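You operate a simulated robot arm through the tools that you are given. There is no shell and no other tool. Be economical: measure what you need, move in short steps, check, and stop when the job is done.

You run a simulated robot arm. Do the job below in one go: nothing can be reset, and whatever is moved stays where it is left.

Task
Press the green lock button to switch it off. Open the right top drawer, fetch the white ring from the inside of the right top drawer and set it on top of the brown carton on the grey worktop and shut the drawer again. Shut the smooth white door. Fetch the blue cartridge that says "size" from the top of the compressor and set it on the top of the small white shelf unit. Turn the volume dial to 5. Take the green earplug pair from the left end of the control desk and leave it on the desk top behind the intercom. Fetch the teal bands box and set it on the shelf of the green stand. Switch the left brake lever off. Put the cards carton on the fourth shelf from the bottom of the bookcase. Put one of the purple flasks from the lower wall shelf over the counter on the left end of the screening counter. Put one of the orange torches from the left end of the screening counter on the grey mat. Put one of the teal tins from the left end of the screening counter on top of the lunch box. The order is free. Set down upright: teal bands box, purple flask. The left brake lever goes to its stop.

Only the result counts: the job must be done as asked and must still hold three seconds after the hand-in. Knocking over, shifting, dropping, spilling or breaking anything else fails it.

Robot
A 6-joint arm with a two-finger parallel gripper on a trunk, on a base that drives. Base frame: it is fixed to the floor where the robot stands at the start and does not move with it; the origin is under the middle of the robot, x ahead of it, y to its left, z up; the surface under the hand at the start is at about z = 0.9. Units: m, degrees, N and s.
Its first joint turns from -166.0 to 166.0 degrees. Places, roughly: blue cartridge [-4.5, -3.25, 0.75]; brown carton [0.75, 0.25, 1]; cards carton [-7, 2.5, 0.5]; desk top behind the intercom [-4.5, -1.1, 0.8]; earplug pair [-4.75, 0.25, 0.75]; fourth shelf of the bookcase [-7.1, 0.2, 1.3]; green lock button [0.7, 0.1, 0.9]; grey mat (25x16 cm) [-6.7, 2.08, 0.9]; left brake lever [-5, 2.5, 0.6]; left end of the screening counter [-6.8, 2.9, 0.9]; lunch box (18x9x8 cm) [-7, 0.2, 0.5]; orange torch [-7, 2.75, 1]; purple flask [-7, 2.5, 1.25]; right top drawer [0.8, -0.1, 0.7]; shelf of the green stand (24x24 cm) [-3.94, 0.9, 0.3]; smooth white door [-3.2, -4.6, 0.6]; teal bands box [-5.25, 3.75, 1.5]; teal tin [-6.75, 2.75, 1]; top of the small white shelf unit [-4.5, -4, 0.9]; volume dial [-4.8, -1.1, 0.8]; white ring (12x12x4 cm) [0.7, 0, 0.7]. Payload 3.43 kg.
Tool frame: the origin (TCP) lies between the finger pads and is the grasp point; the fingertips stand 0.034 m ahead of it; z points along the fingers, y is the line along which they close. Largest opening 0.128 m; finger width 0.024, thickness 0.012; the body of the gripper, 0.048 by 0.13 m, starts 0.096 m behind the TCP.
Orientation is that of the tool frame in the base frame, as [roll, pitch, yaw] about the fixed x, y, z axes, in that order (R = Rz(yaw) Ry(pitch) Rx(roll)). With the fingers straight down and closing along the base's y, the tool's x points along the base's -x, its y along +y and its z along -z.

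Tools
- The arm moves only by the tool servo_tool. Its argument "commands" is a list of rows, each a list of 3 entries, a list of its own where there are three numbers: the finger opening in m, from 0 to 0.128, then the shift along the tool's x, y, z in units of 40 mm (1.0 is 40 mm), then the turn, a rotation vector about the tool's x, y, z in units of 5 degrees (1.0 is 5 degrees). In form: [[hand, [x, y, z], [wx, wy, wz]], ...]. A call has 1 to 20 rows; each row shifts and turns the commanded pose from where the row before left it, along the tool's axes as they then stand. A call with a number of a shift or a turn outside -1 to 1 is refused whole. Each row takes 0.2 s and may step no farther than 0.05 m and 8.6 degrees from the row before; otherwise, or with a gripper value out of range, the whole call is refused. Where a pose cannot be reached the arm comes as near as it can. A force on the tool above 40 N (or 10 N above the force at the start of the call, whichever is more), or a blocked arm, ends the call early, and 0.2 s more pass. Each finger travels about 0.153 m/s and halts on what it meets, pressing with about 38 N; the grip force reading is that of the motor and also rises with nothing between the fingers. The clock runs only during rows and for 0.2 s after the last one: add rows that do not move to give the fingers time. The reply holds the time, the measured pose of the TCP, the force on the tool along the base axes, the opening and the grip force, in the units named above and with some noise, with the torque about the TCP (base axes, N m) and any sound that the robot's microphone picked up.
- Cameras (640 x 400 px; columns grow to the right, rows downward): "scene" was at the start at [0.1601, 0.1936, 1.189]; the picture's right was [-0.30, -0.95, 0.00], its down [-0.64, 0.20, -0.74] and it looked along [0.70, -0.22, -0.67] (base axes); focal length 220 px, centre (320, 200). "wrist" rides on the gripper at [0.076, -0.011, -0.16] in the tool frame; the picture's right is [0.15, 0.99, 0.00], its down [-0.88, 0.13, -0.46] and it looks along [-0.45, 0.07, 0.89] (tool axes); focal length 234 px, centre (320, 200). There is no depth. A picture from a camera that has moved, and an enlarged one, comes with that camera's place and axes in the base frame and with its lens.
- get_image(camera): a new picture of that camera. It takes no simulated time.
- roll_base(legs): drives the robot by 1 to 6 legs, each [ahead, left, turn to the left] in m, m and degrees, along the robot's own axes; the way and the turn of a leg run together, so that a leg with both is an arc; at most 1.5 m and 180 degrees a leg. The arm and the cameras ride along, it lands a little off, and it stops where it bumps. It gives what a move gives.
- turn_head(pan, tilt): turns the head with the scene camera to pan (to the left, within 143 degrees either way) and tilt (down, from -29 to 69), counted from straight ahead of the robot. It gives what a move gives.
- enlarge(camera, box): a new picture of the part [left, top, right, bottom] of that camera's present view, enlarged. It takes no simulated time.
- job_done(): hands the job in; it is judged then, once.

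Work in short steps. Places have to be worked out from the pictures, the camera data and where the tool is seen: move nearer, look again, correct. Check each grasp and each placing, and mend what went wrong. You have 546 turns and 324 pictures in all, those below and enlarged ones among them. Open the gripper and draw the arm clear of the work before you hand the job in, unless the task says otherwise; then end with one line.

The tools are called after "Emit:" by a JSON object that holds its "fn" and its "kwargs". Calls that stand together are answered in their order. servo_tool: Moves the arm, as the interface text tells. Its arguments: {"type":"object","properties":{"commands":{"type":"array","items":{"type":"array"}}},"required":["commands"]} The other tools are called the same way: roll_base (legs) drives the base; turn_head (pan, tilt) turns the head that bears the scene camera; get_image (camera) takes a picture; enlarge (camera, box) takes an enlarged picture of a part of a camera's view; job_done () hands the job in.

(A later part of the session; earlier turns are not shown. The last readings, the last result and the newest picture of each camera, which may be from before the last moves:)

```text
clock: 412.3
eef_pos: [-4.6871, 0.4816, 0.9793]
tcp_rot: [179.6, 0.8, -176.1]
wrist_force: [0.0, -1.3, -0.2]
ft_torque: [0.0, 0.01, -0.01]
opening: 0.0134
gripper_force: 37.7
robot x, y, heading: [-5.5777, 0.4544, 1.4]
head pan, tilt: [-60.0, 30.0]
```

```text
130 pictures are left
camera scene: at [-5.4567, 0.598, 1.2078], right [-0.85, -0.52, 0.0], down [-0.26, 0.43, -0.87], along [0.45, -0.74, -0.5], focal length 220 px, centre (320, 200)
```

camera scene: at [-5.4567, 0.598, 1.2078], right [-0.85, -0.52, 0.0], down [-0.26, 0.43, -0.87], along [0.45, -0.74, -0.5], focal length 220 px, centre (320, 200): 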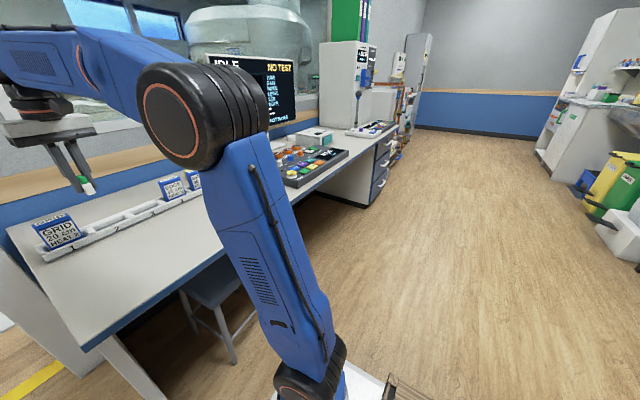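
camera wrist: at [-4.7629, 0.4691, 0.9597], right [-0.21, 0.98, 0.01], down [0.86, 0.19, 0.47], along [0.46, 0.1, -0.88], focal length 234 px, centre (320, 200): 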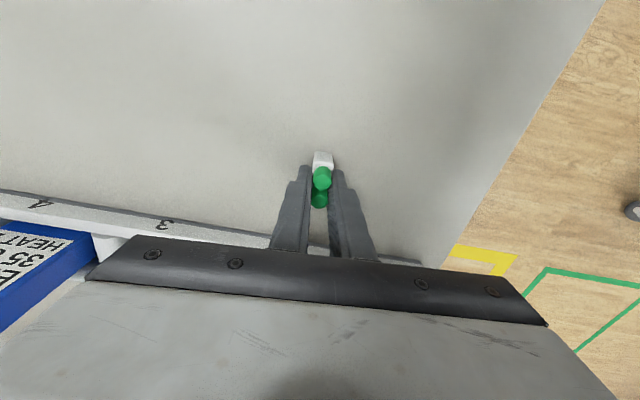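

Earplugs held. I back off 0.3 m and strafe right 1.55 m toward the intercom.

Emit:
{"fn": "roll_base", "kwargs": {"legs": [[-0.3, 0, -1.4], [0, -1.5, 0]]}}

Emit:
{"fn": "turn_head", "kwargs": {"pan": 0, "tilt": 25}}

Emit:
{"fn": "get_image", "kwargs": {"camera": "scene"}}

```text
clock: 421.3
eef_pos: [-4.9741, -1.0173, 0.9801]
tcp_rot: [179.7, 0.8, -176.2]
wrist_force: [0.3, -0.4, -0.3]
ft_torque: [-0.01, 0.0, -0.01]
opening: 0.0136
gripper_force: 37.9
robot x, y, heading: [-5.867, -1.0437, 1.4]
head pan, tilt: [-60.0, 30.0]
```

```text
clock: 422.6
eef_pos: [-4.9739, -1.0163, 0.9795]
tcp_rot: [179.6, 0.8, -176.2]
wrist_force: [0.4, -0.4, 0.3]
ft_torque: [0.01, 0.01, -0.01]
opening: 0.0136
gripper_force: 37.9
robot x, y, heading: [-5.8651, -1.0396, 1.5]
head pan, tilt: [0.0, 25.0]
```

```text
129 pictures are left
camera scene: at [-5.6974, -0.8211, 1.2158], right [0.02, -1.0, 0.0], down [-0.42, -0.01, -0.91], along [0.91, 0.02, -0.42], focal length 220 px, centre (320, 200)
```

scene: 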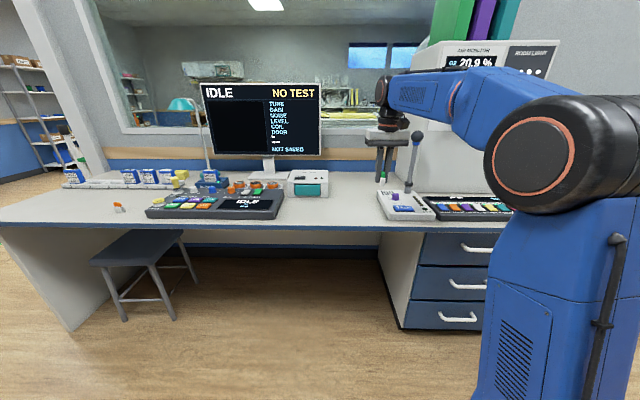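

Emit:
{"fn": "enlarge", "kwargs": {"camera": "scene", "box": [270, 130, 480, 230]}}

Emit:
{"fn": "get_image", "kwargs": {"camera": "wrist"}}

```text
3.05 times, centred on (375, 180) of scene
camera zoom: at [-5.6974, -0.8211, 1.2158], right [0.02, -1.0, 0.0], down [-0.42, -0.01, -0.91], along [0.91, 0.02, -0.42], focal length 670 px, centre (152, 261)
```

zoom: 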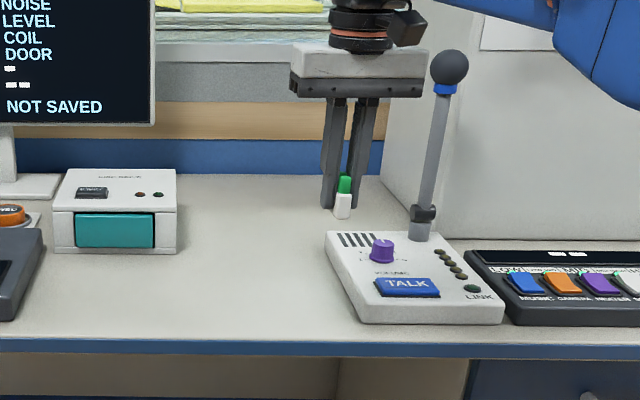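

```text
127 pictures are left
camera wrist: at [-5.0519, -1.0335, 1.1382], right [-0.21, 0.98, 0.0], down [0.86, 0.18, 0.47], along [0.46, 0.1, -0.88], focal length 234 px, centre (320, 200)
```

wrist: 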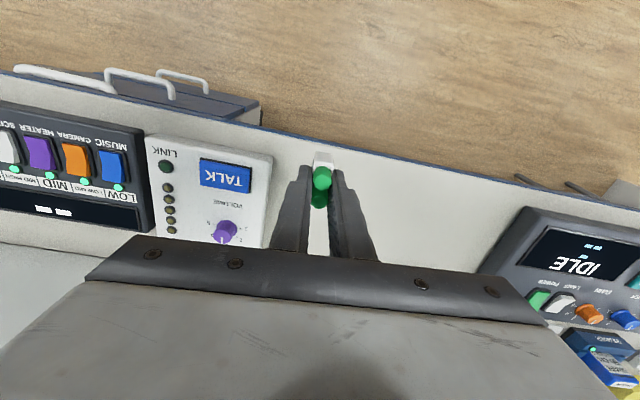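

The intercom (TALK, purple VOLUME dial, gooseneck mic) spans x −4.94…−4.66, y −1.07…−1.30. I'll come in from the left of the mic: shift base left, arm right.

Emit:
{"fn": "roll_base", "kwargs": {"legs": [[0, 0.33, -1.5]]}}

Emit:
{"fn": "servo_tool", "kwargs": {"commands": [[0.0, [0, -0.9, -0.2], [0, 0, 0]], [0.0, [0, -0.9, -0.2], [0, 0, 0]], [0.0, [0, -0.9, -0.2], [0, 0, 0]], [0.0, [0, -0.9, -0.2], [0, 0, 0]], [0.0, [0, -0.9, -0.2], [0, 0, 0]], [0.0, [0, -0.9, -0.2], [0, 0, 0]], [0.0, [0, -0.9, 0], [0, 0, 0]], [0.0, [0, -0.9, 0], [0, 0, 0]], [0.0, [0, -0.9, 0], [0, 0, 0]], [0.0, [0, -0.9, 0], [0, 0, 0]], [0.0, [0, -0.9, 0], [0, 0, 0]], [0.0, [0, 0, 0], [0, 0, 0]]]}}

Emit:
{"fn": "turn_head", "kwargs": {"pan": -25, "tilt": 25}}

Emit:
{"fn": "get_image", "kwargs": {"camera": "scene"}}

```text
clock: 424.8
eef_pos: [-4.9783, -0.7133, 0.9785]
tcp_rot: [179.7, 0.9, -177.5]
wrist_force: [-0.1, -0.2, 0.1]
ft_torque: [0.02, 0.0, 0.02]
opening: 0.0134
gripper_force: 38.2
robot x, y, heading: [-5.8685, -0.714, 0.0]
head pan, tilt: [0.0, 25.0]
```

```text
clock: 427.4
eef_pos: [-4.9613, -1.1122, 1.0231]
tcp_rot: [179.6, 0.9, -177.4]
wrist_force: [-0.1, 0.3, 0.5]
ft_torque: [0.01, 0.0, -0.02]
opening: 0.0136
gripper_force: 38.0
robot x, y, heading: [-5.8673, -0.7173, 0.1]
head pan, tilt: [0.0, 25.0]
```

```text
clock: 428.3
eef_pos: [-4.9612, -1.1112, 1.023]
tcp_rot: [179.6, 0.9, -177.5]
wrist_force: [-0.1, 0.9, -0.2]
ft_torque: [0.01, -0.01, 0.0]
opening: 0.0135
gripper_force: 38.3
robot x, y, heading: [-5.869, -0.7188, 0.1]
head pan, tilt: [-25.0, 25.0]
```

```text
126 pictures are left
camera scene: at [-5.704, -0.5402, 1.2158], right [-0.42, -0.91, 0.0], down [-0.38, 0.18, -0.91], along [0.82, -0.38, -0.42], focal length 220 px, centre (320, 200)
```

scene: 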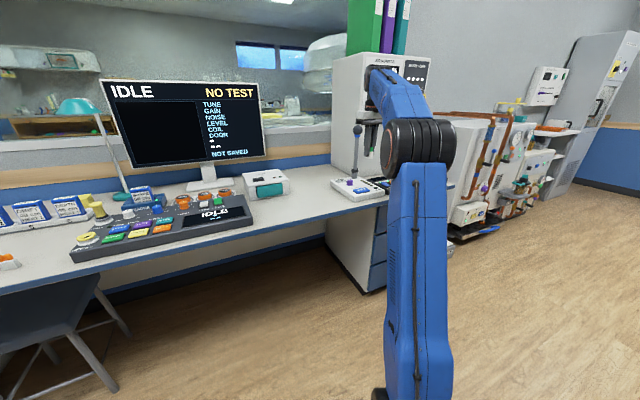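

I drive ahead 0.43 m and view from the wrist.

Emit:
{"fn": "roll_base", "kwargs": {"legs": [[0.43, 0, 0]]}}

Emit:
{"fn": "get_image", "kwargs": {"camera": "wrist"}}

Emit:
{"fn": "get_image", "kwargs": {"camera": "scene"}}

```text
clock: 430.9
eef_pos: [-4.5347, -1.1084, 1.0233]
tcp_rot: [179.7, 1.0, -177.3]
wrist_force: [0.3, -0.8, 0.7]
ft_torque: [-0.01, 0.0, -0.01]
opening: 0.0134
gripper_force: 38.1
robot x, y, heading: [-5.4404, -0.72, 0.1]
head pan, tilt: [-25.0, 25.0]
```

```text
125 pictures are left
camera wrist: at [-4.6121, -1.1243, 1.183], right [-0.19, 0.98, 0.01], down [0.87, 0.17, 0.47], along [0.46, 0.09, -0.88], focal length 234 px, centre (320, 200)
```

wrist: 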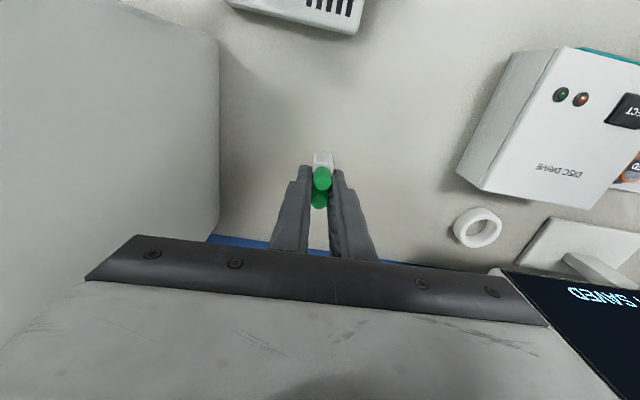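

```text
124 pictures are left
camera scene: at [-5.279, -0.5396, 1.2158], right [-0.42, -0.91, 0.0], down [-0.38, 0.18, -0.91], along [0.82, -0.38, -0.42], focal length 220 px, centre (320, 200)
```

scene: 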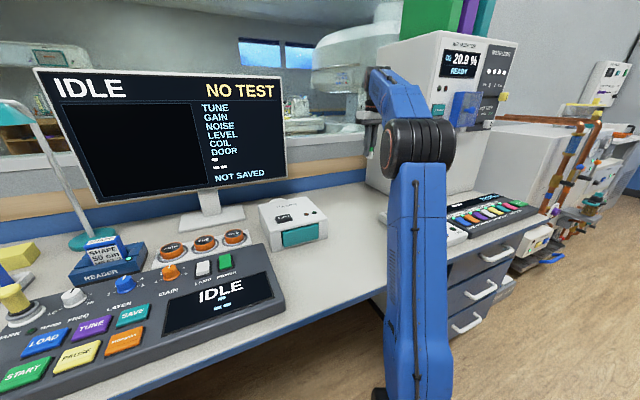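

I shift right 35 mm (behind the intercom's body) and lower to z≈0.815.

Emit:
{"fn": "servo_tool", "kwargs": {"commands": [[0.0, [0, -0.85, 0], [0, 0, 0]], [0.0, [0, 0, 0.9], [0, 0, 0]], [0.0, [0, 0, 0.9], [0, 0, 0]], [0.0, [0, 0, 0.9], [0, 0, 0]], [0.0, [0, 0, 0.9], [0, 0, 0]], [0.0, [0, 0, 0.9], [0, 0, 0]], [0.0, [0, 0, 0.6], [0, 0, 0]], [0.0, [0, 0, 0], [0, 0, 0]]]}}

Emit:
{"fn": "get_image", "kwargs": {"camera": "wrist"}}

Emit:
{"fn": "enlarge", "kwargs": {"camera": "scene", "box": [320, 100, 480, 260]}}

```text
clock: 432.7
eef_pos: [-4.5293, -1.143, 0.8176]
tcp_rot: [179.6, 0.8, -177.4]
wrist_force: [0.3, -0.4, 0.6]
ft_torque: [-0.02, 0.03, -0.04]
opening: 0.0136
gripper_force: 37.7
robot x, y, heading: [-5.4481, -0.7223, 0.2]
head pan, tilt: [-25.0, 25.0]
```

```text
123 pictures are left
camera wrist: at [-4.608, -1.1578, 0.9774], right [-0.19, 0.98, 0.01], down [0.87, 0.17, 0.47], along [0.46, 0.09, -0.88], focal length 234 px, centre (320, 200)
```

wrist: 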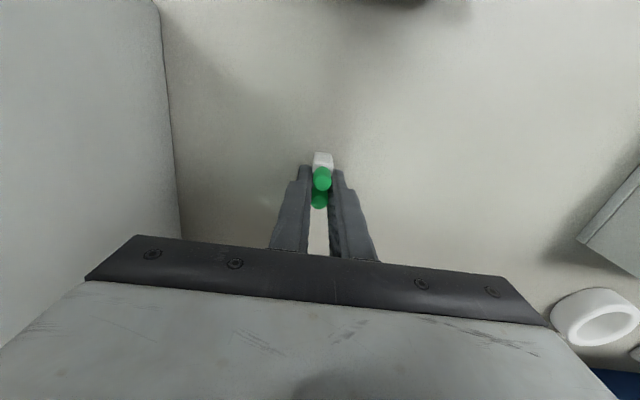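

```text
2.50 times, centred on (400, 180) of scene
camera zoom: at [-5.279, -0.5396, 1.2158], right [-0.42, -0.91, 0.0], down [-0.38, 0.18, -0.91], along [0.82, -0.38, -0.42], focal length 549 px, centre (120, 250)
```

zoom: 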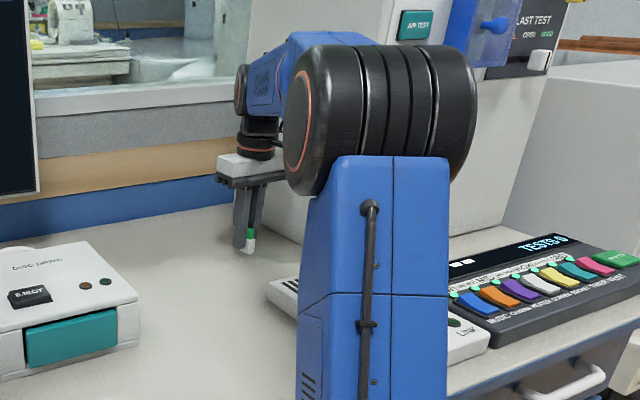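

Clear. I lower to contact in small steps, release, and rise.

Emit:
{"fn": "servo_tool", "kwargs": {"commands": [[0.0, [0, 0, 0.2], [0, 0, 0]], [0.0, [0, 0, 0.1], [0, 0, 0]], [0.0, [0, 0, 0.1], [0, 0, 0]], [0.0, [0, 0, 0], [0, 0, 0]]]}}

```text
clock: 433.7
eef_pos: [-4.5291, -1.1429, 0.8029]
tcp_rot: [179.6, 0.9, -177.3]
wrist_force: [-0.3, 0.3, 0.8]
ft_torque: [-0.02, 0.0, 0.01]
opening: 0.0134
gripper_force: 38.1
robot x, y, heading: [-5.4424, -0.7196, 0.1]
head pan, tilt: [-25.0, 25.0]
```

Emit:
{"fn": "servo_tool", "kwargs": {"commands": [[0.0, [0, 0, 0.08], [0, 0, 0]], [0.0, [0, 0, 0.06], [0, 0, 0]], [0.0, [0, 0, 0], [0, 0, 0]]]}}

```text
clock: 434.5
eef_pos: [-4.5286, -1.142, 0.8001]
tcp_rot: [179.6, 1.0, -177.3]
wrist_force: [0.1, 0.8, 14.4]
ft_torque: [-0.01, 0.0, 0.01]
opening: 0.0132
gripper_force: 38.1
robot x, y, heading: [-5.4472, -0.7202, -0.1]
head pan, tilt: [-25.0, 25.0]
```

Contact (14 N) at the same height as at pick-up. I open and rise, then check.

Emit:
{"fn": "servo_tool", "kwargs": {"commands": [[0.04, [0, 0, 0], [0, 0, 0]], [0.04, [0, 0, 0], [0, 0, 0]], [0.04, [0, 0, -0.8], [0, 0, 0]], [0.04, [0, 0, -1], [0, 0, 0]], [0.04, [0, 0, -1], [0, 0, 0]], [0.04, [0, 0, -1], [0, 0, 0]], [0.04, [0, 0, -1], [0, 0, 0]], [0.04, [0, 0, -1], [0, 0, 0]], [0.04, [0, 0, 0], [0, 0, 0]]]}}

Emit:
{"fn": "get_image", "kwargs": {"camera": "wrist"}}

```text
clock: 436.5
eef_pos: [-4.5329, -1.1428, 1.0289]
tcp_rot: [179.6, 0.9, -177.1]
wrist_force: [-0.3, -0.4, -0.7]
ft_torque: [-0.02, -0.03, 0.01]
opening: 0.04
gripper_force: 0.0
robot x, y, heading: [-5.4405, -0.7177, 0.2]
head pan, tilt: [-25.0, 25.0]
```

```text
121 pictures are left
camera wrist: at [-4.6106, -1.1587, 1.1882], right [-0.19, 0.98, 0.01], down [0.87, 0.17, 0.47], along [0.46, 0.09, -0.88], focal length 234 px, centre (320, 200)
```

wrist: 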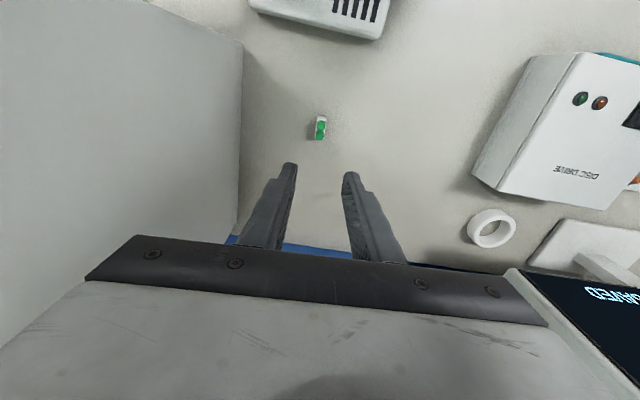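

Earplugs stand behind the intercom. Now the volume dial: I back 0.2 m so the wrist camera sees its scale.

Emit:
{"fn": "roll_base", "kwargs": {"legs": [[-0.2, 0, 0]]}}

Emit:
{"fn": "get_image", "kwargs": {"camera": "wrist"}}

Emit:
{"fn": "enlarge", "kwargs": {"camera": "wrist", "box": [220, 60, 380, 180]}}

```text
clock: 438.1
eef_pos: [-4.7323, -1.1412, 1.0289]
tcp_rot: [179.6, 0.9, -177.2]
wrist_force: [-0.2, -0.1, -0.1]
ft_torque: [0.01, -0.02, -0.02]
opening: 0.0401
gripper_force: 0.0
robot x, y, heading: [-5.6427, -0.7231, 0.4]
head pan, tilt: [-25.0, 25.0]
```

```text
120 pictures are left
camera wrist: at [-4.8101, -1.1573, 1.1879], right [-0.19, 0.98, 0.01], down [0.87, 0.17, 0.47], along [0.46, 0.1, -0.88], focal length 234 px, centre (320, 200)
```

wrist: 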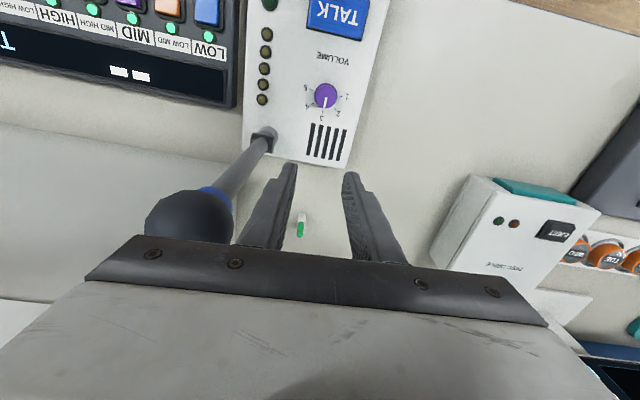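

```text
3.33 times, centred on (300, 120) of wrist
camera zoom: at [-4.8101, -1.1573, 1.1879], right [-0.19, 0.98, 0.01], down [0.87, 0.17, 0.47], along [0.46, 0.1, -0.88], focal length 781 px, centre (387, 467)
```

zoom: 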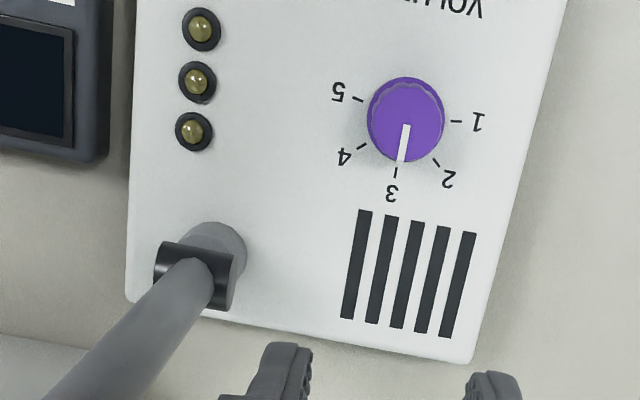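

The dial (at (-4.786, -1.141)) points at 3; position 5 is ~101° clockwise from above. I centre over it, pre-rotate the hand −50°, and look.

Emit:
{"fn": "servo_tool", "kwargs": {"commands": [[0.06, [0.67, 0.03, 0], [0, 0, 0]], [0.06, [0.67, 0.03, 0], [0, 0, 0]], [0.06, [0, 0, 0], [0, 0, -1]], [0.06, [0, 0, 0], [0, 0, -1]], [0.06, [0, 0, 0], [0, 0, -1]], [0.06, [0, 0, 0], [0, 0, -1]], [0.06, [0, 0, 0], [0, 0, -1]], [0.06, [0, 0, 0], [0, 0, -1]], [0.06, [0, 0, 0], [0, 0, -1]], [0.06, [0, 0, 0], [0, 0, -1]], [0.06, [0, 0, 0], [0, 0, -1]], [0.06, [0, 0, 0], [0, 0, -1]], [0.06, [0, 0, 0.8], [0, 0, 0]], [0.06, [0, 0, 0.8], [0, 0, 0]], [0.06, [0, 0, 0], [0, 0, 0]]]}}

Emit:
{"fn": "get_image", "kwargs": {"camera": "wrist"}}

```text
clock: 441.3
eef_pos: [-4.7855, -1.1422, 0.9636]
tcp_rot: [-179.7, 1.0, -127.2]
wrist_force: [0.1, -0.8, 0.2]
ft_torque: [-0.03, -0.02, -0.01]
opening: 0.0599
gripper_force: 0.0
robot x, y, heading: [-5.6425, -0.7196, 0.7]
head pan, tilt: [-25.0, 25.0]
```

```text
118 pictures are left
camera wrist: at [-4.8258, -1.2097, 1.1231], right [-0.88, 0.48, -0.01], down [0.42, 0.78, 0.47], along [0.23, 0.41, -0.88], focal length 234 px, centre (320, 200)
```

wrist: 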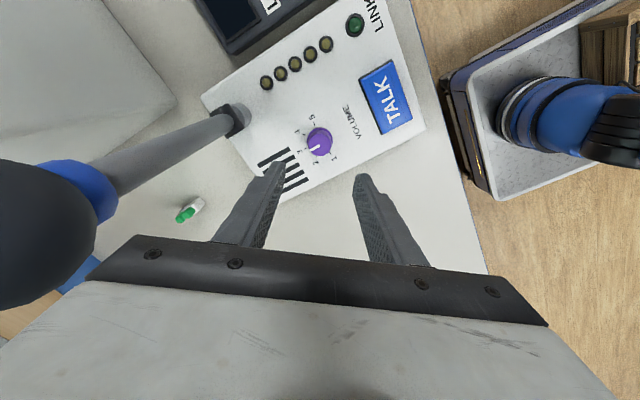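

Centered within 3 mm. I descend to TCP 0.86 and check.

Emit:
{"fn": "servo_tool", "kwargs": {"commands": [[0.06, [0.05, 0, 0.9], [0, 0, 0]], [0.06, [0, 0, 0.9], [0, 0, 0]], [0.06, [0, 0, 0.7], [0, 0, 0]], [0.06, [0, 0, 0], [0, 0, 0]]]}}

Emit:
{"fn": "get_image", "kwargs": {"camera": "wrist"}}

```text
clock: 442.3
eef_pos: [-4.7856, -1.1442, 0.8629]
tcp_rot: [-179.6, 0.9, -127.3]
wrist_force: [-0.2, 0.9, -0.1]
ft_torque: [-0.01, -0.02, -0.02]
opening: 0.06
gripper_force: 0.0
robot x, y, heading: [-5.6429, -0.7175, 0.3]
head pan, tilt: [-25.0, 25.0]
```

```text
117 pictures are left
camera wrist: at [-4.8263, -1.2111, 1.0217], right [-0.88, 0.48, -0.01], down [0.42, 0.78, 0.47], along [0.23, 0.41, -0.88], focal length 234 px, centre (320, 200)
```

wrist: 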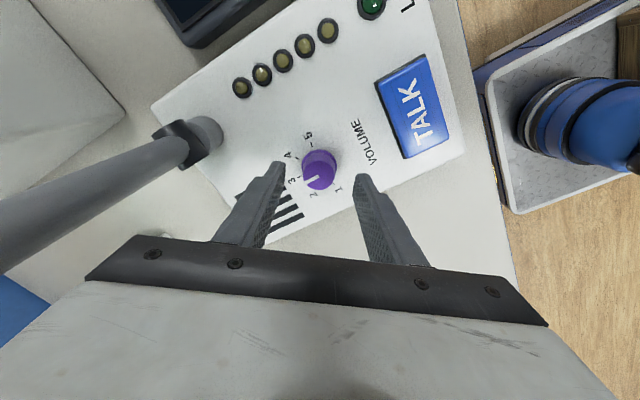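

The knob sits ~25 mm below the tips, well centred. I descend 30 mm, then close.

Emit:
{"fn": "servo_tool", "kwargs": {"commands": [[0.06, [-0.08, 0, 0.5], [0, 0, 0]], [0.06, [0, 0, 0.25], [0, 0, 0]], [0.06, [0, 0, 0], [0, 0, 0]]]}}

Emit:
{"fn": "get_image", "kwargs": {"camera": "wrist"}}

```text
clock: 443.1
eef_pos: [-4.7831, -1.1411, 0.8326]
tcp_rot: [-179.5, 0.9, -127.2]
wrist_force: [0.2, 0.3, 0.3]
ft_torque: [0.01, -0.01, 0.01]
opening: 0.0599
gripper_force: 0.1
robot x, y, heading: [-5.6472, -0.7213, 0.3]
head pan, tilt: [-25.0, 25.0]
```

```text
116 pictures are left
camera wrist: at [-4.823, -1.2083, 0.9925], right [-0.88, 0.48, -0.01], down [0.42, 0.78, 0.47], along [0.23, 0.41, -0.88], focal length 234 px, centre (320, 200)
```

wrist: 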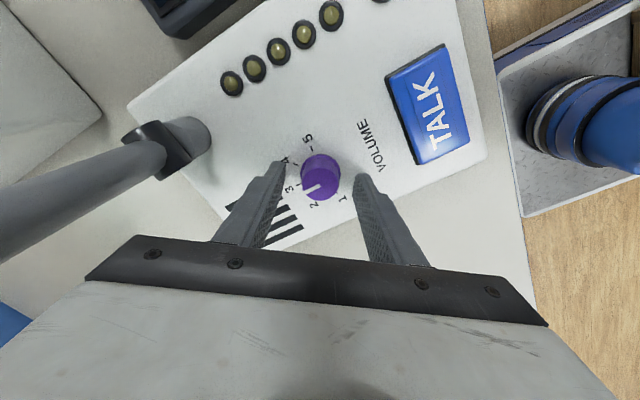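

I lower 12 mm more, carefully, then close.

Emit:
{"fn": "servo_tool", "kwargs": {"commands": [[0.06, [0, 0, 0.1], [0, 0, 0]], [0.06, [0, 0, 0.1], [0, 0, 0]], [0.06, [0, 0, 0.1], [0, 0, 0]], [0.06, [0, 0, 0], [0, 0, 0]]]}}

Emit:
{"fn": "get_image", "kwargs": {"camera": "wrist"}}

```text
clock: 443.8
eef_pos: [-4.7819, -1.1399, 0.8308]
tcp_rot: [-179.0, 1.0, -127.3]
wrist_force: [-3.3, -0.3, 13.1]
ft_torque: [0.18, 0.61, 0.05]
opening: 0.0616
gripper_force: 0.7
robot x, y, heading: [-5.6448, -0.7207, 0.2]
head pan, tilt: [-25.0, 25.0]
stopped in row 3: the force on the tool passed its limit at 46 N (the readings are from after the stop); the commanded pose is now the measured one
```

```text
115 pictures are left
camera wrist: at [-4.8235, -1.2075, 0.989], right [-0.88, 0.48, -0.02], down [0.42, 0.78, 0.47], along [0.24, 0.4, -0.88], focal length 234 px, centre (320, 200)
```

wrist: 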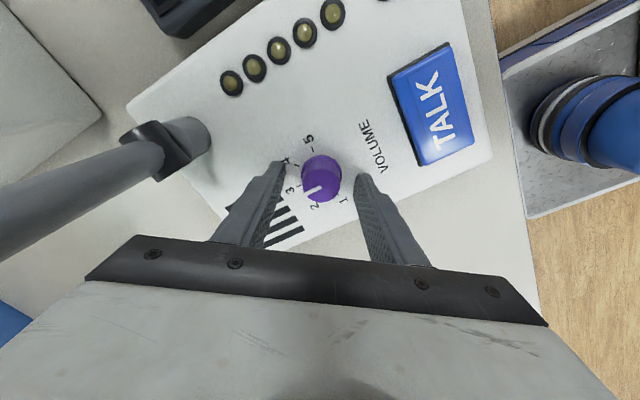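

The tips touch the intercom's top; I rise 2 mm and close on the knob.

Emit:
{"fn": "servo_tool", "kwargs": {"commands": [[0.06, [0, 0, -0.08], [0, 0, 0]], [0.0, [0, 0, 0], [0, 0, 0]], [0.0, [0, 0, 0], [0, 0, 0]], [0.0, [0, 0, 0], [0, 0, 0]]]}}

Emit:
{"fn": "get_image", "kwargs": {"camera": "wrist"}}

```text
clock: 444.8
eef_pos: [-4.7817, -1.1401, 0.8307]
tcp_rot: [-179.4, 0.9, -127.2]
wrist_force: [-17.9, 12.1, -12.2]
ft_torque: [0.86, 0.36, -0.03]
opening: 0.0302
gripper_force: 44.9
robot x, y, heading: [-5.642, -0.7207, -0.0]
head pan, tilt: [-25.0, 25.0]
```

```text
114 pictures are left
camera wrist: at [-4.823, -1.2068, 0.9898], right [-0.88, 0.48, -0.01], down [0.42, 0.78, 0.47], along [0.24, 0.4, -0.88], focal length 234 px, centre (320, 200)
```

wrist: 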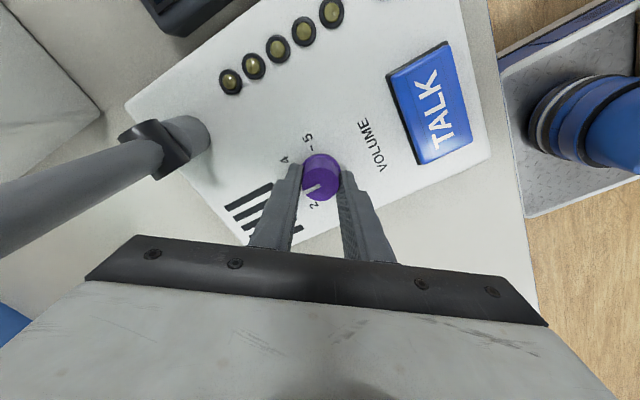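

Knob gripped. I trim 2 mm to relieve side load and turn +50° first.

Emit:
{"fn": "servo_tool", "kwargs": {"commands": [[0.0, [0, 0.045, 0], [0, 0, 0]], [0.0, [0, 0, 0], [0, 0, 1]], [0.0, [0, 0, 0], [0, 0, 1]], [0.0, [0, 0, 0], [0, 0, 1]], [0.0, [0, 0, 0], [0, 0, 1]], [0.0, [0, 0, 0], [0, 0, 1]], [0.0, [0, 0, 0], [0, 0, 1]], [0.0, [0, 0, 0], [0, 0, 1]], [0.0, [0, 0, 0], [0, 0, 1]], [0.0, [0, 0, 0], [0, 0, 1]], [0.0, [0, 0, 0], [0, 0, 1]], [0.0, [0, 0, 0], [0, 0, 0]]]}}

Emit:
{"fn": "enlarge", "kwargs": {"camera": "wrist", "box": [240, 120, 400, 240]}}

```text
clock: 446.7
eef_pos: [-4.7826, -1.1408, 0.8314]
tcp_rot: [-179.7, 1.3, -162.3]
wrist_force: [4.6, -3.5, -10.4]
ft_torque: [-0.42, -0.39, 0.02]
opening: 0.0303
gripper_force: 44.7
robot x, y, heading: [-5.6385, -0.719, 0.1]
head pan, tilt: [-25.0, 25.0]
stopped in row 9: the force on the tool passed its limit at 42 N (the readings are from after the stop); the commanded pose is now the measured one
```

```text
3.33 times, centred on (320, 180) of wrist
camera zoom: at [-4.8548, -1.1745, 0.9894], right [-0.44, 0.9, -0.01], down [0.79, 0.39, 0.48], along [0.43, 0.2, -0.88], focal length 781 px, centre (320, 267)
```

zoom: 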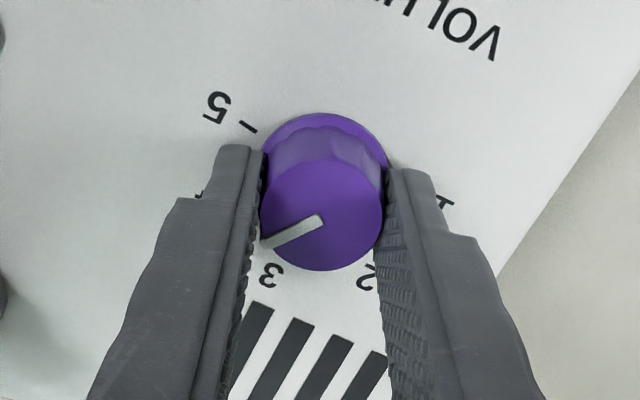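

It turned with the hand (35°). I continue in smaller batches.

Emit:
{"fn": "servo_tool", "kwargs": {"commands": [[0.0, [0, 0, 0], [0, 0, 1]], [0.0, [0, 0, 0], [0, 0, 1]], [0.0, [0, 0, 0], [0, 0, 1]], [0.0, [0, 0, 0], [0, 0, 1]], [0.0, [0, 0, 0], [0, 0, 1]], [0.0, [0, 0, 0], [0, 0, 1]]]}}

Emit:
{"fn": "enlarge", "kwargs": {"camera": "wrist", "box": [240, 120, 400, 240]}}

```text
clock: 448.1
eef_pos: [-4.7813, -1.1431, 0.8307]
tcp_rot: [179.7, 1.3, 168.9]
wrist_force: [3.6, -6.6, -9.3]
ft_torque: [-0.62, -0.75, 0.03]
opening: 0.0299
gripper_force: 45.0
robot x, y, heading: [-5.639, -0.7183, 0.1]
head pan, tilt: [-25.0, 25.0]
stopped in row 6: the force on the tool passed its limit at 41 N (the readings are from after the stop); the commanded pose is now the measured one
```

```text
3.33 times, centred on (320, 180) of wrist
camera zoom: at [-4.8627, -1.1383, 0.9894], right [0.05, 1.0, 0.0], down [0.88, -0.04, 0.48], along [0.48, -0.02, -0.88], focal length 781 px, centre (320, 267)
```

zoom: 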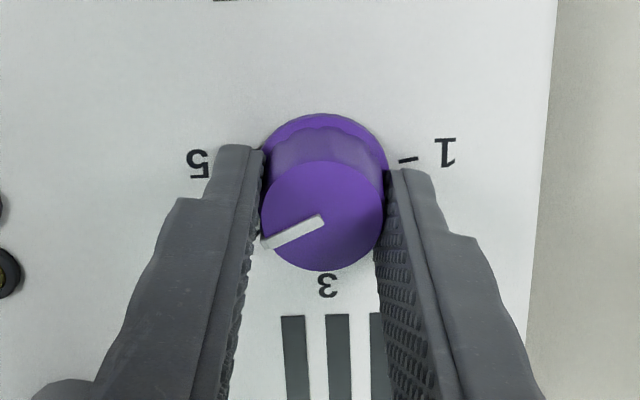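

Turned 64° so far; about 36° remain. I continue.

Emit:
{"fn": "servo_tool", "kwargs": {"commands": [[0.0, [0, 0, 0], [0, 0, 1]], [0.0, [0, 0, 0], [0, 0, 1]], [0.0, [0, 0, 0], [0, 0, 1]], [0.0, [0, 0, 0], [0, 0, 1]], [0.0, [0, 0, 0], [0, 0, 0]]]}}

Emit:
{"fn": "enlarge", "kwargs": {"camera": "wrist", "box": [240, 120, 400, 240]}}

```text
clock: 449.3
eef_pos: [-4.7827, -1.144, 0.8313]
tcp_rot: [179.4, 1.0, 148.9]
wrist_force: [-5.8, -26.6, -19.6]
ft_torque: [-1.17, 0.01, 0.04]
opening: 0.03
gripper_force: 44.7
robot x, y, heading: [-5.6422, -0.7199, 0.1]
head pan, tilt: [-25.0, 25.0]
```

```text
3.33 times, centred on (320, 180) of wrist
camera zoom: at [-4.857, -1.1134, 0.9898], right [0.39, 0.92, 0.01], down [0.81, -0.35, 0.47], along [0.44, -0.18, -0.88], focal length 781 px, centre (320, 267)
```

zoom: 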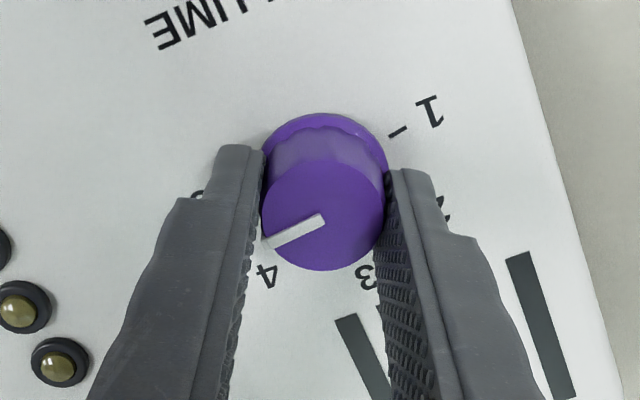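

84° done. I relieve the side load and turn the last 16.5°.

Emit:
{"fn": "servo_tool", "kwargs": {"commands": [[0.0, [0, -0.05, 0], [0, 0, 0]], [0.0, [0, 0, 0], [0, 0, 1]], [0.0, [0, 0, 0], [0, 0, 1]], [0.0, [0, 0, 0], [0, 0, 1]], [0.0, [0, 0, 0], [0, 0, 0.3]], [0.0, [0, 0, 0], [0, 0, 0]]]}}

Emit:
{"fn": "servo_tool", "kwargs": {"commands": [[0.06, [0, 0, 0], [0, 0, 0]], [0.06, [0, 0, 0], [0, 0, 0]], [0.06, [0, 0, -0.8], [0, 0, 0]], [0.06, [0, 0, -0.8], [0, 0, 0]], [0.06, [0, 0, 0], [0, 0, 0]]]}}

Emit:
{"fn": "enlarge", "kwargs": {"camera": "wrist", "box": [240, 100, 400, 220]}}

```text
clock: 450.7
eef_pos: [-4.783, -1.145, 0.8313]
tcp_rot: [179.0, 0.9, 132.2]
wrist_force: [-3.4, -24.9, -15.8]
ft_torque: [-0.86, 0.27, 0.8]
opening: 0.0299
gripper_force: 44.1
robot x, y, heading: [-5.6421, -0.7225, 0.3]
head pan, tilt: [-25.0, 25.0]
```

```text
clock: 451.9
eef_pos: [-4.7848, -1.1413, 0.8976]
tcp_rot: [178.9, 1.0, 132.3]
wrist_force: [0.6, 0.4, 0.1]
ft_torque: [-0.01, 0.01, -0.02]
opening: 0.0598
gripper_force: 0.1
robot x, y, heading: [-5.6446, -0.7204, 0.1]
head pan, tilt: [-25.0, 25.0]
```

```text
3.33 times, centred on (320, 160) of wrist
camera zoom: at [-4.8495, -1.0932, 1.0558], right [0.63, 0.77, 0.02], down [0.68, -0.56, 0.47], along [0.37, -0.29, -0.88], focal length 781 px, centre (320, 333)
```

zoom: 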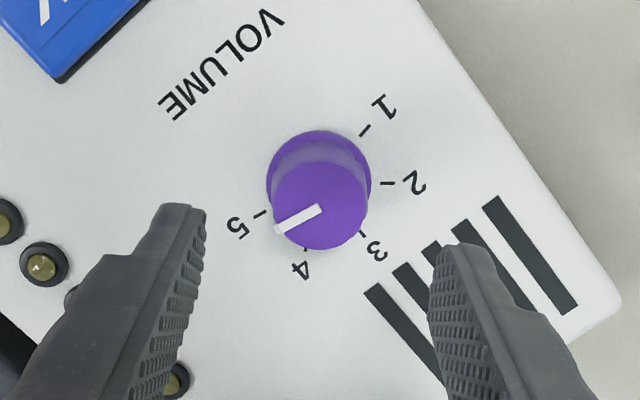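

The dial pointer lines up with 5. I raise the hand, undo the wrist turn and back away, then look toward the compressor.

Emit:
{"fn": "servo_tool", "kwargs": {"commands": [[0.06, [0, 0, -0.9], [0, 0, 0]], [0.06, [0, 0, -0.9], [0, 0, 0]], [0.06, [0, 0, -0.9], [0, 0, 0]], [0.06, [0, 0, -0.9], [0, 0, 0]], [0.06, [0, 0, -0.9], [0, 0, 0]], [0.06, [0, 0, 0], [0, 0, 0]]]}}

Emit:
{"fn": "roll_base", "kwargs": {"legs": [[-0.3, 0, 0]]}}

Emit:
{"fn": "servo_tool", "kwargs": {"commands": [[0.06, [0, 0, 0], [0, 0, -1]], [0.06, [0, 0, 0], [0, 0, -1]], [0.06, [0, 0, 0], [0, 0, -1]], [0.06, [0, 0, 0], [0, 0, -1]], [0.06, [0, 0, 0], [0, 0, -1]], [0.06, [0, 0, 0], [0, 0, -1]], [0.06, [0, 0, 0], [0, 0, -1]], [0.06, [0, 0, 0], [0, 0, -1]], [0.06, [0, 0, 0], [0, 0, -1]], [0.06, [0, 0, 0], [0, 0, -1]], [0.06, [0, 0, 0], [0, 0, 0]]]}}

Emit:
{"fn": "turn_head", "kwargs": {"pan": -60, "tilt": 20}}

Emit:
{"fn": "get_image", "kwargs": {"camera": "scene"}}

```text
clock: 453.3
eef_pos: [-4.7899, -1.1448, 1.074]
tcp_rot: [179.0, 0.9, 132.5]
wrist_force: [0.1, 0.5, 0.0]
ft_torque: [-0.03, 0.0, -0.01]
opening: 0.06
gripper_force: 0.1
robot x, y, heading: [-5.6465, -0.7199, -0.1]
head pan, tilt: [-25.0, 25.0]
```

```text
clock: 455.3
eef_pos: [-5.0877, -1.1439, 1.0745]
tcp_rot: [179.1, 0.9, 132.4]
wrist_force: [-0.7, -1.1, 0.4]
ft_torque: [0.0, -0.04, 0.03]
opening: 0.06
gripper_force: 0.0
robot x, y, heading: [-5.9411, -0.7225, 0.1]
head pan, tilt: [-25.0, 25.0]
```

```text
clock: 457.7
eef_pos: [-5.0858, -1.1448, 1.073]
tcp_rot: [-179.8, 1.4, -177.4]
wrist_force: [-1.0, 0.0, 0.2]
ft_torque: [0.03, -0.01, -0.01]
opening: 0.06
gripper_force: 0.1
robot x, y, heading: [-5.9405, -0.7232, 0.7]
head pan, tilt: [-25.0, 25.0]
```

```text
clock: 458.7
eef_pos: [-5.0871, -1.1437, 1.0732]
tcp_rot: [-179.9, 1.4, -177.5]
wrist_force: [0.5, 0.0, 0.0]
ft_torque: [-0.02, 0.01, 0.01]
opening: 0.06
gripper_force: 0.1
robot x, y, heading: [-5.9375, -0.7244, 0.6]
head pan, tilt: [-60.0, 20.0]
```

```text
109 pictures are left
camera scene: at [-5.8146, -0.5836, 1.2239], right [-0.86, -0.51, 0.0], down [-0.17, 0.3, -0.94], along [0.48, -0.81, -0.34], focal length 220 px, centre (320, 200)
```

scene: 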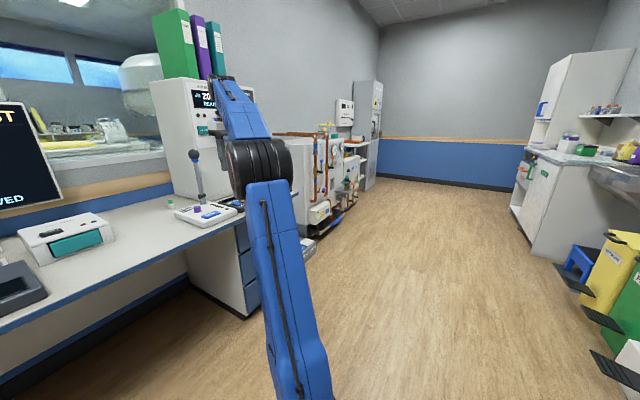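

I strafe right 2.2 m to face the compressor.

Emit:
{"fn": "roll_base", "kwargs": {"legs": [[0, -1.1, -0.6], [0, -1.1, 0]]}}

Emit:
{"fn": "turn_head", "kwargs": {"pan": -10, "tilt": 25}}

Emit:
{"fn": "get_image", "kwargs": {"camera": "scene"}}

```text
clock: 469.5
eef_pos: [-5.1855, -3.374, 1.0743]
tcp_rot: [-179.9, 1.5, 179.4]
wrist_force: [0.3, 0.1, 0.1]
ft_torque: [0.03, -0.01, 0.0]
opening: 0.0601
gripper_force: 0.0
robot x, y, heading: [-6.0183, -2.9051, -2.7]
head pan, tilt: [-60.0, 20.0]
```

```text
clock: 470.7
eef_pos: [-5.185, -3.3747, 1.0748]
tcp_rot: [-179.8, 1.4, 179.5]
wrist_force: [-1.2, -0.3, -0.7]
ft_torque: [0.01, -0.01, -0.04]
opening: 0.0598
gripper_force: 0.1
robot x, y, heading: [-6.0169, -2.9073, -2.8]
head pan, tilt: [-10.0, 25.0]
```

```text
108 pictures are left
camera scene: at [-5.8353, -2.7131, 1.2158], right [-0.22, -0.98, 0.0], down [-0.41, 0.09, -0.91], along [0.88, -0.2, -0.42], focal length 220 px, centre (320, 200)
```

scene: 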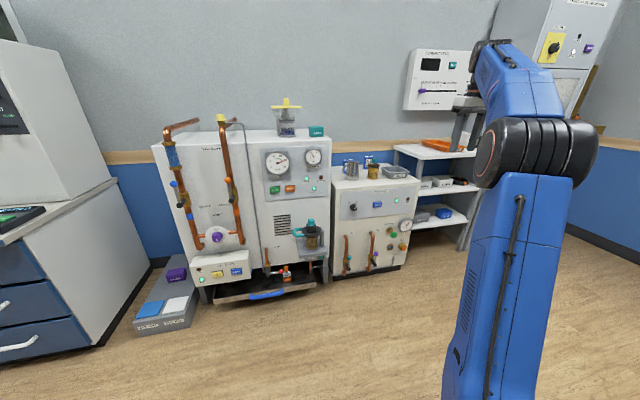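

I enlarge the compressor top and the shelf unit.

Emit:
{"fn": "enlarge", "kwargs": {"camera": "scene", "box": [320, 120, 500, 240]}}

```text
3.33 times, centred on (410, 180) of scene
camera zoom: at [-5.8353, -2.7131, 1.2158], right [-0.22, -0.98, 0.0], down [-0.41, 0.09, -0.91], along [0.88, -0.2, -0.42], focal length 732 px, centre (20, 267)
```

zoom: 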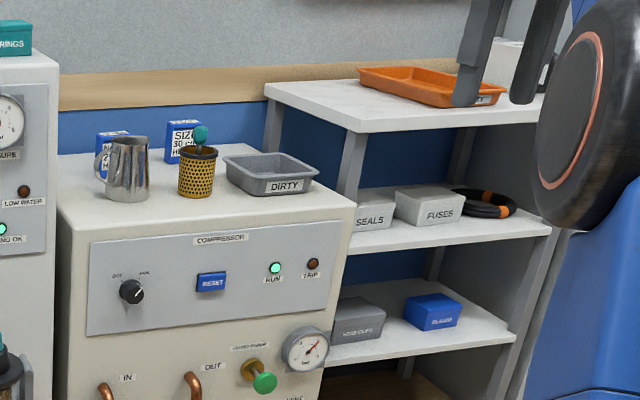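

The SIZE cartridge stands behind the basket at about (-4.42, -3.40). I bring the arm to centre, then drive in front of it.

Emit:
{"fn": "servo_tool", "kwargs": {"commands": [[0.1, [0, 0.9, 0], [0, 0, 0]], [0.1, [0, 0.9, 0], [0, 0, 0]], [0.1, [0, 0.9, 0], [0, 0, 0]], [0.1, [0, 0.9, 0], [0, 0, 0]], [0.1, [0, 0.9, 0], [0, 0, 0]], [0.1, [0, 0.9, 0], [0, 0, 0]], [0.1, [0, 0.9, 0], [0, 0, 0]], [0.1, [0, 0.9, 0], [0, 0, 0]], [0.1, [0, 0.9, 0], [0, 0, 0]], [0.1, [0, 0.9, 0], [0, 0, 0]], [0.1, [0, 0, 0], [0, 0, 0]]]}}

Emit:
{"fn": "roll_base", "kwargs": {"legs": [[0, -0.46, 2.8], [0.5, 0, 0]]}}

Emit:
{"fn": "turn_head", "kwargs": {"pan": -10, "tilt": 30}}

Emit:
{"fn": "get_image", "kwargs": {"camera": "scene"}}

Emit:
{"fn": "get_image", "kwargs": {"camera": "wrist"}}

```text
clock: 473.1
eef_pos: [-5.1829, -3.0126, 1.0723]
tcp_rot: [-179.9, 1.4, 179.4]
wrist_force: [0.3, 0.5, 0.1]
ft_torque: [-0.01, -0.01, 0.02]
opening: 0.1002
gripper_force: 0.0
robot x, y, heading: [-6.0188, -2.909, -2.6]
head pan, tilt: [-10.0, 25.0]
```

```text
clock: 478.3
eef_pos: [-4.7002, -3.4161, 1.0706]
tcp_rot: [-179.9, 1.4, -177.4]
wrist_force: [0.0, -0.1, -0.9]
ft_torque: [0.01, 0.01, 0.01]
opening: 0.1002
gripper_force: 0.1
robot x, y, heading: [-5.5394, -3.3541, 0.2]
head pan, tilt: [-10.0, 25.0]
```

```text
clock: 479.0
eef_pos: [-4.7003, -3.4174, 1.0715]
tcp_rot: [-179.9, 1.4, -177.3]
wrist_force: [0.0, -1.1, -0.2]
ft_torque: [-0.01, -0.03, 0.01]
opening: 0.0997
gripper_force: 0.1
robot x, y, heading: [-5.5414, -3.3593, 0.2]
head pan, tilt: [-10.0, 30.0]
```

```text
106 pictures are left
camera scene: at [-5.3705, -3.1525, 1.2079], right [-0.17, -0.99, 0.0], down [-0.49, 0.08, -0.87], along [0.85, -0.14, -0.5], focal length 220 px, centre (320, 200)
```

scene: 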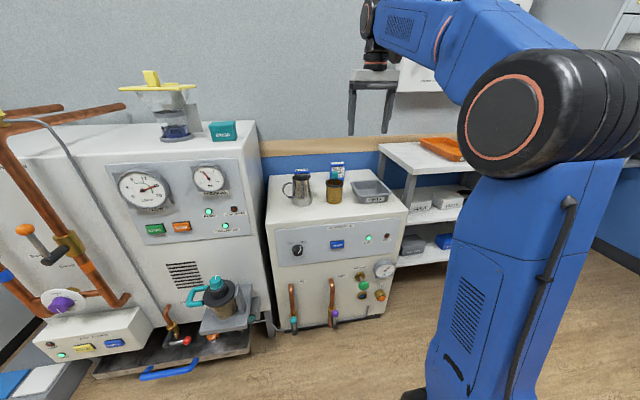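

```text
105 pictures are left
camera wrist: at [-4.7802, -3.4306, 1.2301], right [-0.19, 0.98, 0.0], down [0.86, 0.17, 0.48], along [0.47, 0.09, -0.88], focal length 234 px, centre (320, 200)
```

wrist: 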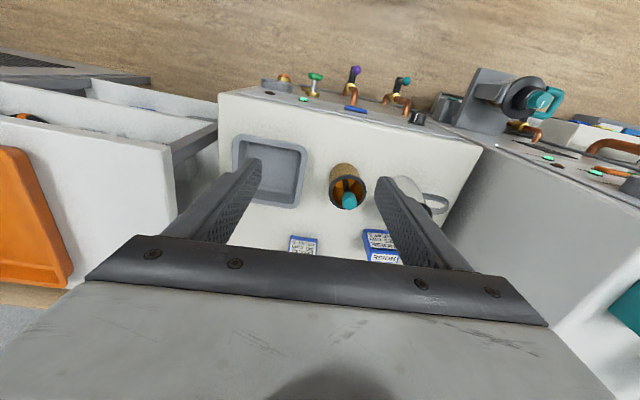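

I enlarge the wrist view of the two cartridges to read them.

Emit:
{"fn": "enlarge", "kwargs": {"camera": "wrist", "box": [270, 210, 430, 270]}}

Emit:
{"fn": "enlarge", "kwargs": {"camera": "scene", "box": [270, 130, 410, 220]}}

```text
4.00 times, centred on (350, 240) of wrist
camera zoom: at [-4.7802, -3.4306, 1.2301], right [-0.19, 0.98, 0.0], down [0.86, 0.17, 0.48], along [0.47, 0.09, -0.88], focal length 937 px, centre (200, 40)
```

zoom: 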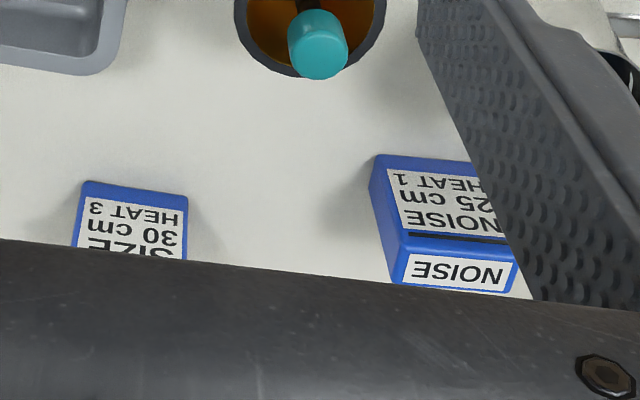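

```text
4.44 times, centred on (340, 175) of scene
camera zoom: at [-5.3705, -3.1525, 1.2079], right [-0.17, -0.99, 0.0], down [-0.49, 0.08, -0.87], along [0.85, -0.14, -0.5], focal length 976 px, centre (231, 311)
```

zoom: 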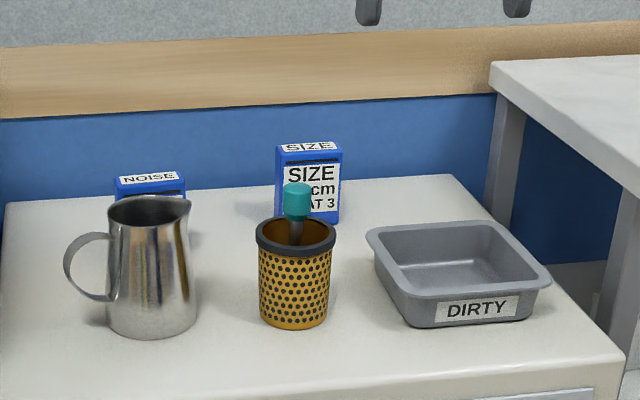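

SIZE cartridge: x −4.407…−4.365, y −3.436…−3.367, z 0.75–0.825. I drive 0.2 m closer and move above it.

Emit:
{"fn": "roll_base", "kwargs": {"legs": [[0.2, 0, 0]]}}

Emit:
{"fn": "servo_tool", "kwargs": {"commands": [[0.1, [-0.9, 0.05, 0.6], [0, 0, 0]], [0.1, [-0.9, 0.05, 0.6], [0, 0, 0]], [0.1, [-0.9, 0.05, 0.6], [0, 0, 0]], [0.1, [0, 0, 0], [0, 0, 0]]]}}

Emit:
{"fn": "get_image", "kwargs": {"camera": "wrist"}}

```text
clock: 480.6
eef_pos: [-4.5037, -3.4132, 1.0713]
tcp_rot: [-179.9, 1.4, -177.4]
wrist_force: [-0.4, -0.3, 0.3]
ft_torque: [0.01, 0.02, 0.01]
opening: 0.1002
gripper_force: 0.0
robot x, y, heading: [-5.3404, -3.3556, 0.6]
head pan, tilt: [-10.0, 30.0]
```

```text
clock: 481.6
eef_pos: [-4.3933, -3.4024, 1.002]
tcp_rot: [180.0, 1.4, -177.4]
wrist_force: [-0.4, 0.0, 0.1]
ft_torque: [0.02, 0.0, 0.0]
opening: 0.1002
gripper_force: 0.0
robot x, y, heading: [-5.3422, -3.3541, 0.6]
head pan, tilt: [-10.0, 30.0]
```

```text
102 pictures are left
camera wrist: at [-4.4735, -3.4174, 1.1606], right [-0.19, 0.98, 0.0], down [0.86, 0.17, 0.48], along [0.47, 0.09, -0.88], focal length 234 px, centre (320, 200)
```

wrist: 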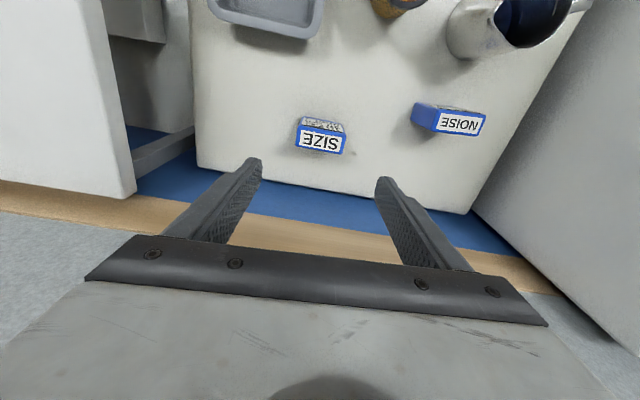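

Aligned over the SIZE cartridge. I descend to TCP 0.80.

Emit:
{"fn": "servo_tool", "kwargs": {"commands": [[0.1, [-0.1, 0, 1], [0, 0, 0]], [0.1, [0, 0, 1], [0, 0, 0]], [0.1, [0, 0, 1], [0, 0, 0]], [0.1, [0, 0, 1], [0, 0, 0]], [0.1, [0, 0, 0.9], [0, 0, 0]], [0.1, [0, 0, 0], [0, 0, 0]]]}}

Emit:
{"fn": "get_image", "kwargs": {"camera": "wrist"}}

```text
clock: 483.0
eef_pos: [-4.3856, -3.4016, 0.8073]
tcp_rot: [-179.9, 1.4, -177.4]
wrist_force: [-0.3, 0.8, -0.3]
ft_torque: [-0.03, 0.0, 0.02]
opening: 0.1
gripper_force: 0.0
robot x, y, heading: [-5.3406, -3.3562, 0.5]
head pan, tilt: [-10.0, 30.0]
```

```text
101 pictures are left
camera wrist: at [-4.4652, -3.416, 0.9656], right [-0.19, 0.98, 0.0], down [0.86, 0.17, 0.48], along [0.47, 0.09, -0.88], focal length 234 px, centre (320, 200)
```

wrist: 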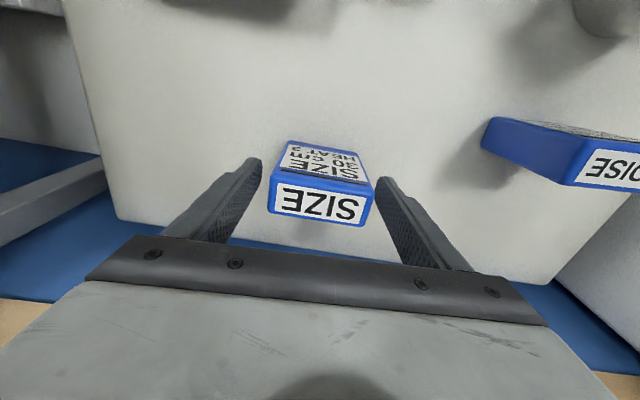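

Between the fingers. I close and lift.

Emit:
{"fn": "servo_tool", "kwargs": {"commands": [[0.0, [0, 0, 0], [0, 0, 0]], [0.0, [0, 0, 0], [0, 0, 0]], [0.0, [0, 0, 0], [0, 0, 0]], [0.0, [0, 0, -0.5], [0, 0, 0]], [0.0, [0, 0, -1], [0, 0, 0]], [0.0, [0, 0, -1], [0, 0, 0]], [0.0, [0, 0, -1], [0, 0, 0]], [0.0, [0, 0, -1], [0, 0, 0]], [0.0, [0, 0, -1], [0, 0, 0]], [0.0, [0, 0, -1], [0, 0, 0]], [0.0, [0, 0, 0], [0, 0, 0]]]}}

Emit:
{"fn": "get_image", "kwargs": {"camera": "wrist"}}

```text
clock: 485.4
eef_pos: [-4.3899, -3.4053, 1.0675]
tcp_rot: [-179.9, 1.4, -177.3]
wrist_force: [-0.5, 0.5, -1.6]
ft_torque: [0.03, -0.01, -0.03]
opening: 0.07
gripper_force: 37.9
robot x, y, heading: [-5.34, -3.353, 0.9]
head pan, tilt: [-10.0, 30.0]
```

```text
100 pictures are left
camera wrist: at [-4.4705, -3.4188, 1.2249], right [-0.19, 0.98, 0.0], down [0.86, 0.17, 0.48], along [0.47, 0.09, -0.88], focal length 234 px, centre (320, 200)
```

wrist: 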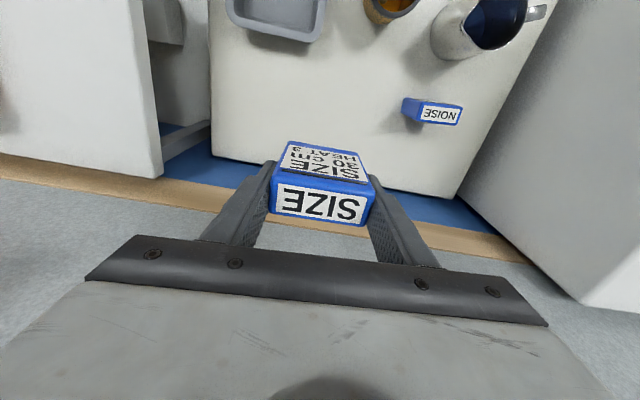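

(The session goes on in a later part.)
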